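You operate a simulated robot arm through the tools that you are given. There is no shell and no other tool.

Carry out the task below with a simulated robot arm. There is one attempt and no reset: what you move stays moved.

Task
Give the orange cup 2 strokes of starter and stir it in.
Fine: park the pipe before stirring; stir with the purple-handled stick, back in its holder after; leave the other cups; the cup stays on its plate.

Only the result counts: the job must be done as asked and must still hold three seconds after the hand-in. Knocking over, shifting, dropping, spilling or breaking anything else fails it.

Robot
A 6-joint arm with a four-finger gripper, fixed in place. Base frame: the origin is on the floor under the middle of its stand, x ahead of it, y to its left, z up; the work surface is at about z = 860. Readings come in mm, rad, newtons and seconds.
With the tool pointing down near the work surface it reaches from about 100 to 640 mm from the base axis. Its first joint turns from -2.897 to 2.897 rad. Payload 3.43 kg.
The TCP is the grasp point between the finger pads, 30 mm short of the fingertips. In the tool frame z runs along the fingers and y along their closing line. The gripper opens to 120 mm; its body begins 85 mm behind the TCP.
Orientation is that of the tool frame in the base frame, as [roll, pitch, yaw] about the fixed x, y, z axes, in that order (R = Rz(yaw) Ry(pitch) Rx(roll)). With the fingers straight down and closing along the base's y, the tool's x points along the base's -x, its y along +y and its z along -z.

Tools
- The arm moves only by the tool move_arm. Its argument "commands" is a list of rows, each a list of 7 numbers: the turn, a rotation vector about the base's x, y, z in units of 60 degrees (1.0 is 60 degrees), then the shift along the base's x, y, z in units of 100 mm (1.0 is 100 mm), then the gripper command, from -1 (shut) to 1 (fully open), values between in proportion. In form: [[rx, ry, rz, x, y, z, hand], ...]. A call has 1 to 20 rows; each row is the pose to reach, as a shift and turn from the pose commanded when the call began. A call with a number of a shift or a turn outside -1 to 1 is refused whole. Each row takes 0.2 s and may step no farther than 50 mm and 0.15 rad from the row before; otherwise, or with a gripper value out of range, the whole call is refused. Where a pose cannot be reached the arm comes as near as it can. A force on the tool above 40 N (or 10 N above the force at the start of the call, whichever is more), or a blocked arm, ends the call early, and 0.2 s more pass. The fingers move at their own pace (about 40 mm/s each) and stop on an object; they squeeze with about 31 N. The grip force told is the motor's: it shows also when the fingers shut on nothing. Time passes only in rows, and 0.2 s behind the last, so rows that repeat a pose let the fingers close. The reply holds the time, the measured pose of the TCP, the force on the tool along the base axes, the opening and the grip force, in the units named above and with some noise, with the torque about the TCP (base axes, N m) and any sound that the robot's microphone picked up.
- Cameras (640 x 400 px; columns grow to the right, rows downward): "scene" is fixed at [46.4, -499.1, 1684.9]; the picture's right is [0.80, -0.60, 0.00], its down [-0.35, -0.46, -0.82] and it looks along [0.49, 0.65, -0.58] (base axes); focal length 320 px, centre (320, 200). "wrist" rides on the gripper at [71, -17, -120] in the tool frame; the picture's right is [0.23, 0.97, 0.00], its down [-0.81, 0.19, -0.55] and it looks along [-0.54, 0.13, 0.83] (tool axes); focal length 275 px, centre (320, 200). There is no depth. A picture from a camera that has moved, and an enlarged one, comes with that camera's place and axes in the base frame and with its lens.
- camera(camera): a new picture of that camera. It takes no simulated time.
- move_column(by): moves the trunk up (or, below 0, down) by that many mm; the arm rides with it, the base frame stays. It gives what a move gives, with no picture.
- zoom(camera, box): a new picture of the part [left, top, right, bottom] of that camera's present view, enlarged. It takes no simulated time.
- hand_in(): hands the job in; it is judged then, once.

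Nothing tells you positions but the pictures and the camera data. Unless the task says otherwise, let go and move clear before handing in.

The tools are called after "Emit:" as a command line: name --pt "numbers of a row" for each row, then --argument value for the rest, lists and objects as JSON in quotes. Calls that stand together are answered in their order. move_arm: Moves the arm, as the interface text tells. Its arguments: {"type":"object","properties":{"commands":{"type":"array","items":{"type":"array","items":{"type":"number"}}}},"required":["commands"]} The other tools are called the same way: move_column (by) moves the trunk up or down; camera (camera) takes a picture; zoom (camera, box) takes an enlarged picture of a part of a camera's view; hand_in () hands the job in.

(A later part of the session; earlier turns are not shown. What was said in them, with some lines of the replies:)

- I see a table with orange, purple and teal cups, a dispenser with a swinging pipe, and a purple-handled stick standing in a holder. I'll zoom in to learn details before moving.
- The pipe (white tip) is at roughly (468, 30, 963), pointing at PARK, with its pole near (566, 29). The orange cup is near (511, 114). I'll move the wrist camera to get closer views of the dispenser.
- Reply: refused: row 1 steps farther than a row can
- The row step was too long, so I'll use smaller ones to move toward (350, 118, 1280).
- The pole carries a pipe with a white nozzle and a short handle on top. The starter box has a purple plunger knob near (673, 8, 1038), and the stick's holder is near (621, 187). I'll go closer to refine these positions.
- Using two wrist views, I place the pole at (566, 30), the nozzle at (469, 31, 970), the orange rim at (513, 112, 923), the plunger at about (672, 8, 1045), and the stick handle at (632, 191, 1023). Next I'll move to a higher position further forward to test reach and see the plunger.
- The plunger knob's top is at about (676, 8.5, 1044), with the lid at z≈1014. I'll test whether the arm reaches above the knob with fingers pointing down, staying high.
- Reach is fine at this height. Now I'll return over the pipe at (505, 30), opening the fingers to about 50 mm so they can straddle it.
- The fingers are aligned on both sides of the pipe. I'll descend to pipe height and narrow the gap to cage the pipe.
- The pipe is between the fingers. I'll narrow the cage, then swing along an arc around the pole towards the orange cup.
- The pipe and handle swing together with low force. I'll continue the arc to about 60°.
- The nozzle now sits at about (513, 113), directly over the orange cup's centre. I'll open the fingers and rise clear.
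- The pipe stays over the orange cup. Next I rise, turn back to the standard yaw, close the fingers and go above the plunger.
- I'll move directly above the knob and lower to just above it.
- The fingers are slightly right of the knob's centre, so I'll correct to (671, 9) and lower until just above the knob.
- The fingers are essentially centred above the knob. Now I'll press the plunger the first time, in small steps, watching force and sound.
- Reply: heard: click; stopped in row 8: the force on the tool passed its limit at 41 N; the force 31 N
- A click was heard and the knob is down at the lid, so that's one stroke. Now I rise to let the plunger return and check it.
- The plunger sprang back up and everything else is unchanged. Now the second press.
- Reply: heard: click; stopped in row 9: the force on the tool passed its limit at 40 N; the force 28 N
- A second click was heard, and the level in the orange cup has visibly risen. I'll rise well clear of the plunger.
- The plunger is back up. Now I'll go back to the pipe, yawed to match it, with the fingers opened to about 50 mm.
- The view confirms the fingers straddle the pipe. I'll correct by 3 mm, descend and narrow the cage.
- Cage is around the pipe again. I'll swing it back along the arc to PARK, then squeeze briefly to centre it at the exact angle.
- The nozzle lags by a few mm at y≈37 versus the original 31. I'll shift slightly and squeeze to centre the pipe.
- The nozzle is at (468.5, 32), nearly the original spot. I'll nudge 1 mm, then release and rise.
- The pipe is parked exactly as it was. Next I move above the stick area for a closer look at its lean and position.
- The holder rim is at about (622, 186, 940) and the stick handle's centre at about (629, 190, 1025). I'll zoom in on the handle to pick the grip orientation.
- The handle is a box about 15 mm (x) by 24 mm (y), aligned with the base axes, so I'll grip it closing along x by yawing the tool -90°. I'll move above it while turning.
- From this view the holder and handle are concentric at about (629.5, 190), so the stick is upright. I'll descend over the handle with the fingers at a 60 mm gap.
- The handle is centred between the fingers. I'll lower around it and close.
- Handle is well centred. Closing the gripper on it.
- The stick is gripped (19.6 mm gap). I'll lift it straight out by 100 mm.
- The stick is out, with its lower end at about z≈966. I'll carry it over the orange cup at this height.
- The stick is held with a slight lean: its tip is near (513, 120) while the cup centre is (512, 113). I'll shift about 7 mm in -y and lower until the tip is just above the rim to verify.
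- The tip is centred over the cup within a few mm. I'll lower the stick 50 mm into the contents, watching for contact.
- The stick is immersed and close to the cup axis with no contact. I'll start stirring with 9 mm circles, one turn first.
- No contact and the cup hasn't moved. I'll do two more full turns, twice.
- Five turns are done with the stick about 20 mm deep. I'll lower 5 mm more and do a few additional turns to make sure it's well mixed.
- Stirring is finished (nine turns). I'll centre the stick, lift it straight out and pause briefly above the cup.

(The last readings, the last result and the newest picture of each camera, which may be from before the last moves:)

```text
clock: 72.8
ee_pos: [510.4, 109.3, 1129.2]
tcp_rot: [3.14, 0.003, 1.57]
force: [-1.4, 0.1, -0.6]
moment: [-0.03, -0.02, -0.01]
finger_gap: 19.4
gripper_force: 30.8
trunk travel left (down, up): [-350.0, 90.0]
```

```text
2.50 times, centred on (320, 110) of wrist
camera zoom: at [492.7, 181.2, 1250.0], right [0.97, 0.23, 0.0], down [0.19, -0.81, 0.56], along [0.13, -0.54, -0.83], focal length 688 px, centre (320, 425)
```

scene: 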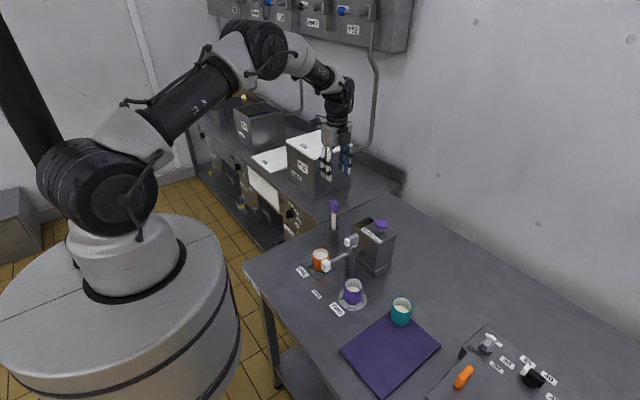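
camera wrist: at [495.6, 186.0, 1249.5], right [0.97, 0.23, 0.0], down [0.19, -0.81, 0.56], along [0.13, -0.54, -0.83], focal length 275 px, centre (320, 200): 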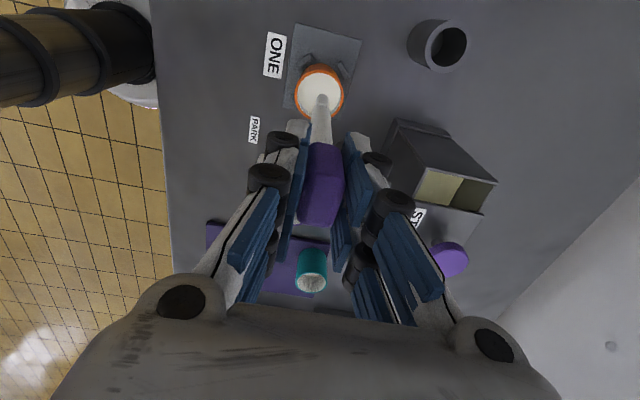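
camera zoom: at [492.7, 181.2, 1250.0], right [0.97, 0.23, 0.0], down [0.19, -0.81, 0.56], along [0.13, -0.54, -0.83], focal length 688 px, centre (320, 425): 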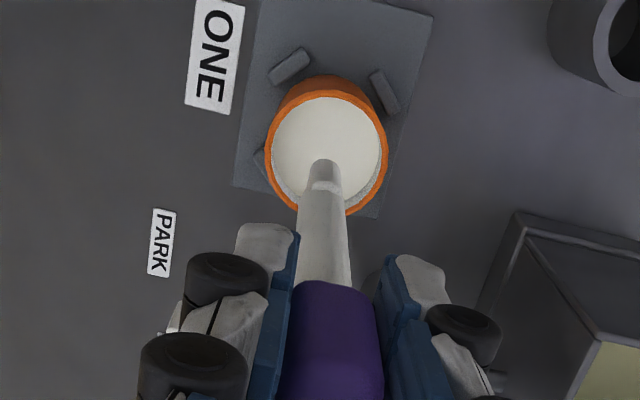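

The cup is intact on its plate and the stick is clean out. I'll carry it back above the holder by the reverse of the outgoing offset.

Emit:
move_arm --pt "0 0 0 0.2 0.14 0 -1" --pt "0 0 0 0.4 0.28 0 -1" --pt "0 0 0 0.6 0.42 0 -1" --pt "0 0 0 0.8 0.55 0 -1" --pt "0 0 0 0.95 0.65 0 -1" --pt "0 0 0 0.95 0.65 0 -1"

Emit:
move_arm --pt "0 0 0 0.12 0.08 0 -1" --pt "0 0 0 0.23 0.15 0 -1" --pt "0 0 0 0.23 0.15 0 -1" --pt "0 0 0 0.23 0.15 0 -1"

Emit:
camera --camera "wrist"

Emit:
zoom --camera "wrist" --box '[250, 30, 390, 190]'

Emit:
zoom --camera "scene" --box '[270, 140, 410, 280]'

```text
clock: 74.2
ee_pos: [605.8, 174.5, 1128.6]
tcp_rot: [3.14, 0.002, 1.569]
force: [0.0, 0.1, -0.2]
moment: [0.02, 0.01, -0.02]
finger_gap: 19.2
gripper_force: 31.3
trunk travel left (down, up): [-350.0, 90.0]
```

```text
clock: 75.2
ee_pos: [630.7, 190.8, 1128.1]
tcp_rot: [3.139, 0.001, 1.573]
force: [0.1, -0.7, 0.0]
moment: [0.04, 0.01, -0.02]
finger_gap: 19.4
gripper_force: 31.2
trunk travel left (down, up): [-350.0, 90.0]
```

```text
taken
camera wrist: at [612.4, 262.2, 1249.1], right [0.97, 0.23, 0.0], down [0.19, -0.81, 0.56], along [0.13, -0.54, -0.83], focal length 275 px, centre (320, 200)
```

wrist: 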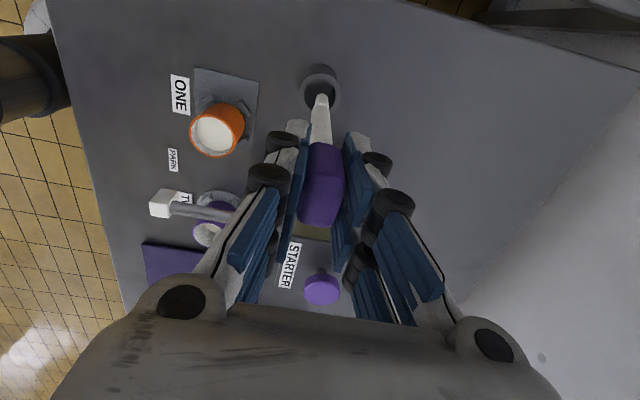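

```text
2.50 times, centred on (320, 110) of wrist
camera zoom: at [612.4, 262.2, 1249.1], right [0.97, 0.23, 0.0], down [0.19, -0.81, 0.56], along [0.13, -0.54, -0.83], focal length 688 px, centre (320, 425)
```

zoom: 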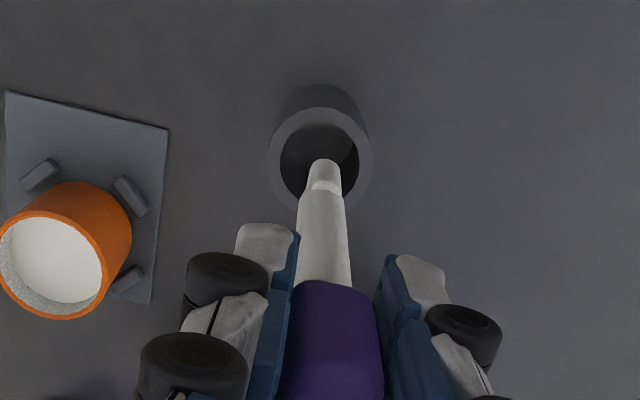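

```text
2.86 times, centred on (340, 210) of scene
camera zoom: at [46.4, -499.1, 1684.9], right [0.8, -0.6, 0.0], down [-0.35, -0.46, -0.82], along [0.49, 0.65, -0.58], focal length 915 px, centre (263, 171)
```

zoom: 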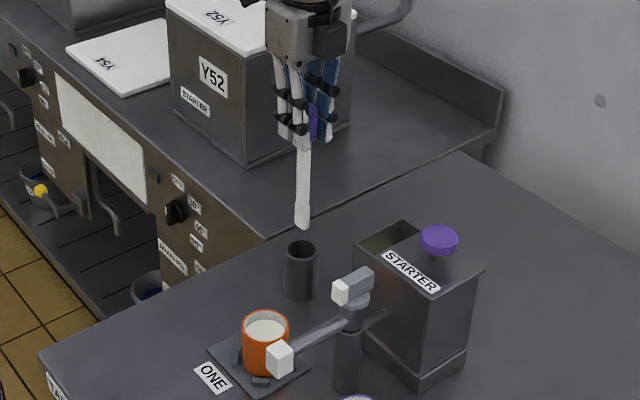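

The view matches the one right after lifting. I'll lower to just above the rim and verify alignment.

Emit:
move_arm --pt "0 0 0 0 0 -0.12 -1" --pt "0 0 0 0 0 -0.24 -1" --pt "0 0 0 0 0 -0.32 -1" --pt "0 0 0 0 0 -0.32 -1"

Emit:
zoom --camera "wrist" --box '[250, 30, 390, 190]'

Emit:
zoom --camera "scene" --box '[300, 190, 370, 260]'

```text
clock: 76.2
ee_pos: [630.3, 190.2, 1096.5]
tcp_rot: [3.14, 0.003, 1.572]
force: [-0.3, -0.2, -0.6]
moment: [0.02, -0.02, -0.01]
finger_gap: 19.4
gripper_force: 31.3
trunk travel left (down, up): [-350.0, 90.0]
```

```text
2.50 times, centred on (320, 110) of wrist
camera zoom: at [612.1, 261.3, 1217.0], right [0.97, 0.23, 0.0], down [0.19, -0.81, 0.56], along [0.13, -0.54, -0.83], focal length 688 px, centre (320, 425)
```

zoom: 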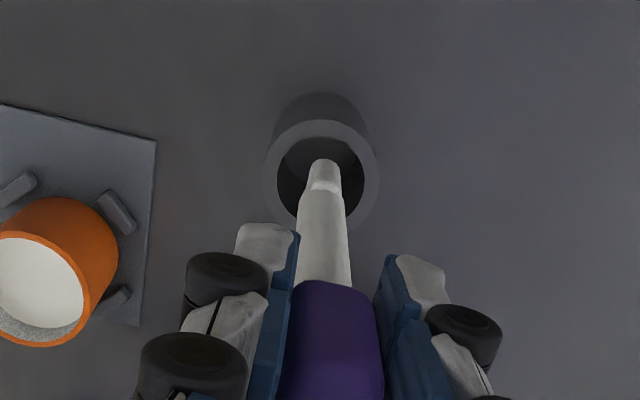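

```text
5.71 times, centred on (335, 225) of scene
camera zoom: at [46.4, -499.1, 1684.9], right [0.8, -0.6, 0.0], down [-0.35, -0.46, -0.82], along [0.49, 0.65, -0.58], focal length 1829 px, centre (234, 57)
```

zoom: 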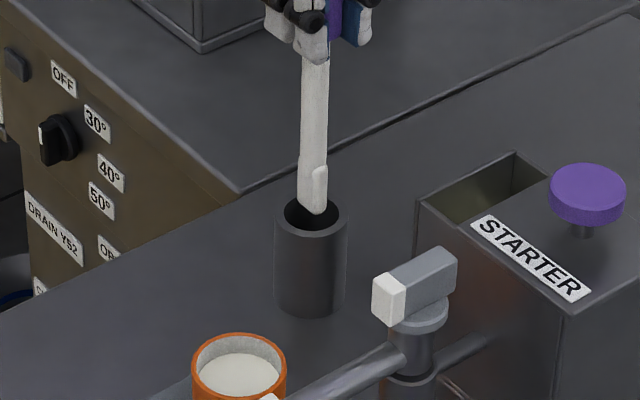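

The tip is entering the holder opening cleanly. I'll continue lowering to about 1 mm above the original seat height.

Emit:
move_arm --pt "0 0 0 0 0 -0.1 -1" --pt "0 0 0 0 0 -0.2 -1" --pt "0 0 0 0 0 -0.3 -1" --pt "0 0 0 0 0 -0.4 -1" --pt "0 0 0 0 0 -0.5 -1" --pt "0 0 0 0 0 -0.6 -1" --pt "0 0 0 0 0 -0.66 -1" --pt "0 0 0 0 0 -0.67 -1" --pt "0 0 0 0 0 -0.67 -1"

Emit:
zoom --camera "scene" --box '[290, 160, 390, 260]'

Emit:
camera --camera "wrist"

```text
clock: 78.2
ee_pos: [630.0, 190.5, 1030.4]
tcp_rot: [3.14, 0.001, 1.57]
force: [0.3, -0.6, -1.3]
moment: [0.03, -0.02, 0.02]
finger_gap: 19.2
gripper_force: 31.1
trunk travel left (down, up): [-350.0, 90.0]
```

```text
4.00 times, centred on (340, 210) of scene
camera zoom: at [46.4, -499.1, 1684.9], right [0.8, -0.6, 0.0], down [-0.35, -0.46, -0.82], along [0.49, 0.65, -0.58], focal length 1281 px, centre (240, 160)
```

zoom: 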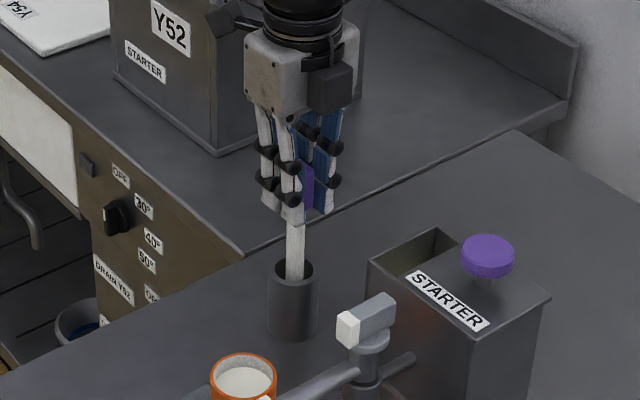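

```text
taken
camera wrist: at [613.0, 261.2, 1150.6], right [0.97, 0.23, 0.0], down [0.19, -0.81, 0.56], along [0.13, -0.54, -0.83], focal length 275 px, centre (320, 200)
```

wrist: 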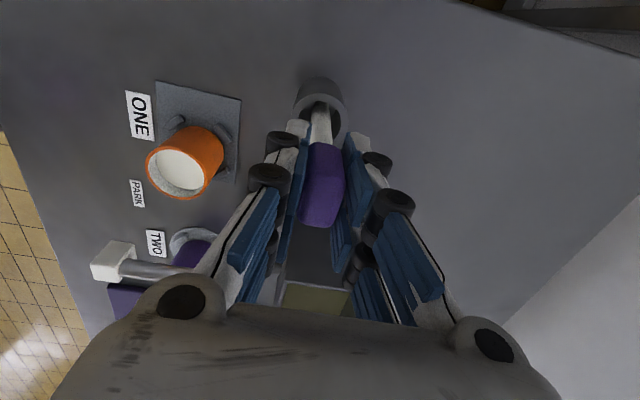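

The stick is seated in the holder. I'll lower another 1.5 mm, open the fingers and then rise straight up.

Emit:
move_arm --pt "0 0 0 0 0 -0.015 -1" --pt "0 0 0 0 0 -0.015 -1" --pt "0 0 0 0 0 -0.015 -0.5" --pt "0 0 0 0 0 -0.015 -0.2" --pt "0 0 0 0 0 -0.015 0" --pt "0 0 0 0 0 -0.015 0" --pt "0 0 0 0 0 -0.015 0"

Emit:
zoom --camera "scene" --box '[290, 160, 390, 260]'

Emit:
camera --camera "wrist"

```text
clock: 79.8
ee_pos: [630.3, 188.3, 1029.6]
tcp_rot: [3.142, 0.003, 1.572]
force: [-0.5, 0.0, -0.1]
moment: [0.03, 0.01, 0.05]
finger_gap: 60.3
gripper_force: 0.0
trunk travel left (down, up): [-350.0, 90.0]
```

```text
4.00 times, centred on (340, 210) of scene
camera zoom: at [46.4, -499.1, 1684.9], right [0.8, -0.6, 0.0], down [-0.35, -0.46, -0.82], along [0.49, 0.65, -0.58], focal length 1281 px, centre (240, 160)
```

zoom: 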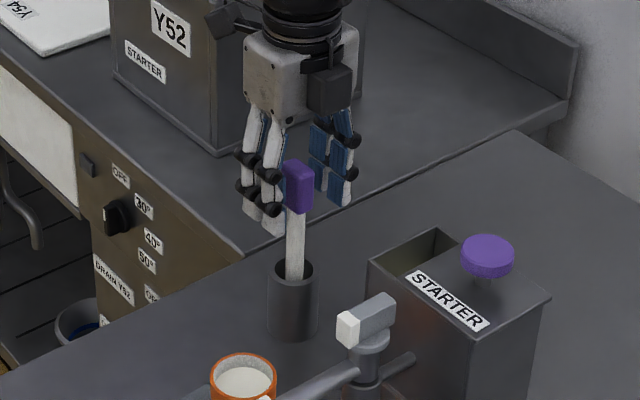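

```text
taken
camera wrist: at [612.5, 261.2, 1149.0], right [0.97, 0.23, 0.0], down [0.19, -0.81, 0.56], along [0.13, -0.54, -0.83], focal length 275 px, centre (320, 200)
```

wrist: 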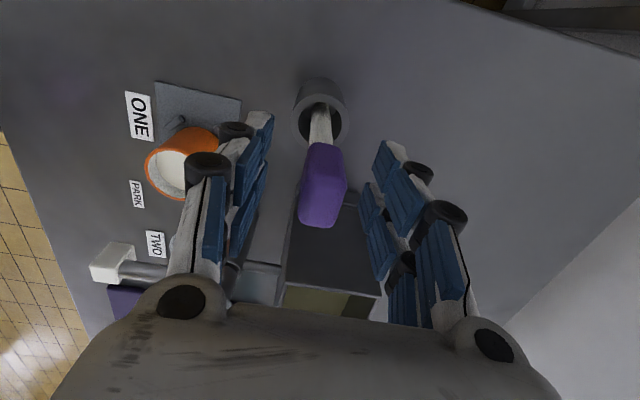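

The stick stands upright in its holder, free of the fingers. I'll rise straight up and move clear.

Emit:
move_arm --pt "0 0 0 0 0 0.15 0" --pt "0 0 0 0 0 0.35 0" --pt "0 0 0 0 0 0.6 0" --pt "0 0 0 0 0 0.85 0" --pt "0 0 0 0 0 1.0 0"

Emit:
move_arm --pt "0 0 0 0 0 0.4 0" --pt "0 0 0 -0.2 -0.1 0.7 0" --pt "0 0 0 -0.5 -0.2 0.9 0" --pt "0 0 0 -0.8 -0.3 1.0 0" --pt "0 0 0 -1.0 -0.3 1.0 0" --pt "0 0 0 -1.0 -0.3 1.0 0"

Emit:
camera --camera "scene"

Emit:
zoom --camera "scene" --box '[270, 180, 430, 320]'

Emit:
camera --camera "wrist"

```text
clock: 81.0
ee_pos: [628.7, 189.8, 1129.4]
tcp_rot: [3.139, 0.002, 1.57]
force: [-0.4, 0.3, 0.5]
moment: [-0.02, 0.01, -0.02]
finger_gap: 59.8
gripper_force: 0.1
trunk travel left (down, up): [-350.0, 90.0]
```

```text
clock: 82.3
ee_pos: [529.2, 160.1, 1228.3]
tcp_rot: [3.139, 0.002, 1.569]
force: [1.0, -0.8, -0.4]
moment: [-0.01, 0.02, -0.02]
finger_gap: 60.1
gripper_force: 0.0
trunk travel left (down, up): [-350.0, 90.0]
```

```text
taken
```

scene: 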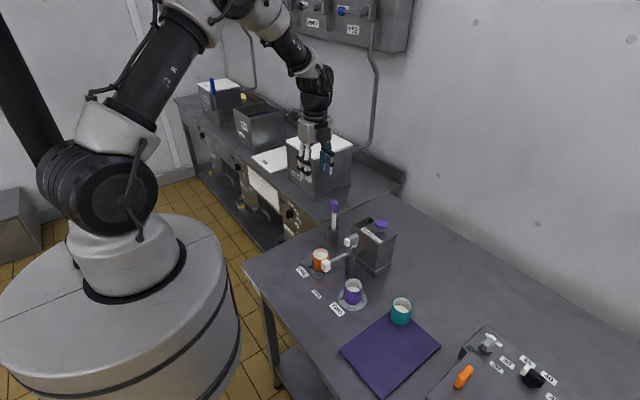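

```text
2.86 times, centred on (350, 250) of scene
camera zoom: at [46.4, -499.1, 1684.9], right [0.8, -0.6, 0.0], down [-0.35, -0.46, -0.82], along [0.49, 0.65, -0.58], focal length 915 px, centre (234, 57)
```

zoom: 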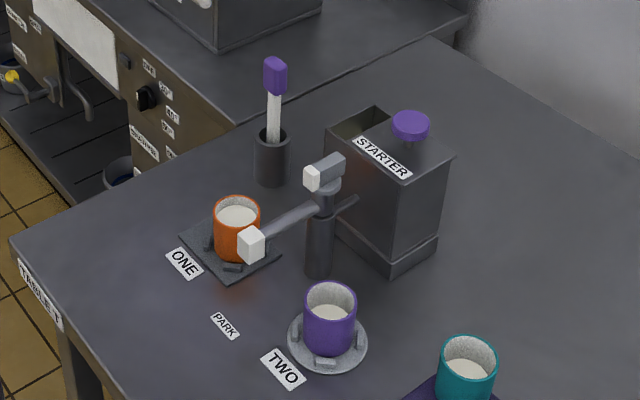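

```text
taken
camera wrist: at [512.2, 230.8, 1348.9], right [0.97, 0.23, 0.0], down [0.19, -0.81, 0.55], along [0.13, -0.54, -0.83], focal length 275 px, centre (320, 200)
```

wrist: 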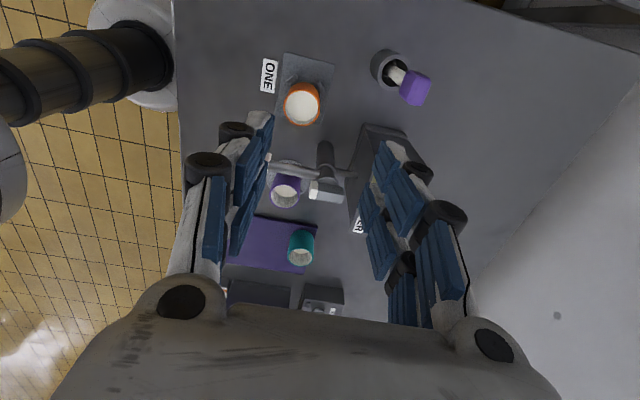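

The orange cup is fuller and still on its plate. The pipe is parked, the stick is back in its holder, the other cups haven't moved, and the arm is clear, so I'm handing in the job.

Emit:
hand_in

```text
The job is handed in.
```

The orange cup got 2 strokes of starter and was stirred, and I've handed the job in. The result of the judging wasn't shown to me.

- **Starter:** I swung the pipe over the orange cup and pressed the plunger twice. Each press gave a click, the plunger came back up both times, and the level in the cup rose.
- **Pipe:** I swung it back to PARK before stirring. In the final picture it sits where it started.
- **Stirring:** I made nine full turns in the cup with the purple-handled stick and felt no contact with the cup. The stick is upright in its holder again.
- **Everything else:** The orange cup is still on its plate. The purple and teal cups look untouched in the final picture, and the arm is clear of the table.
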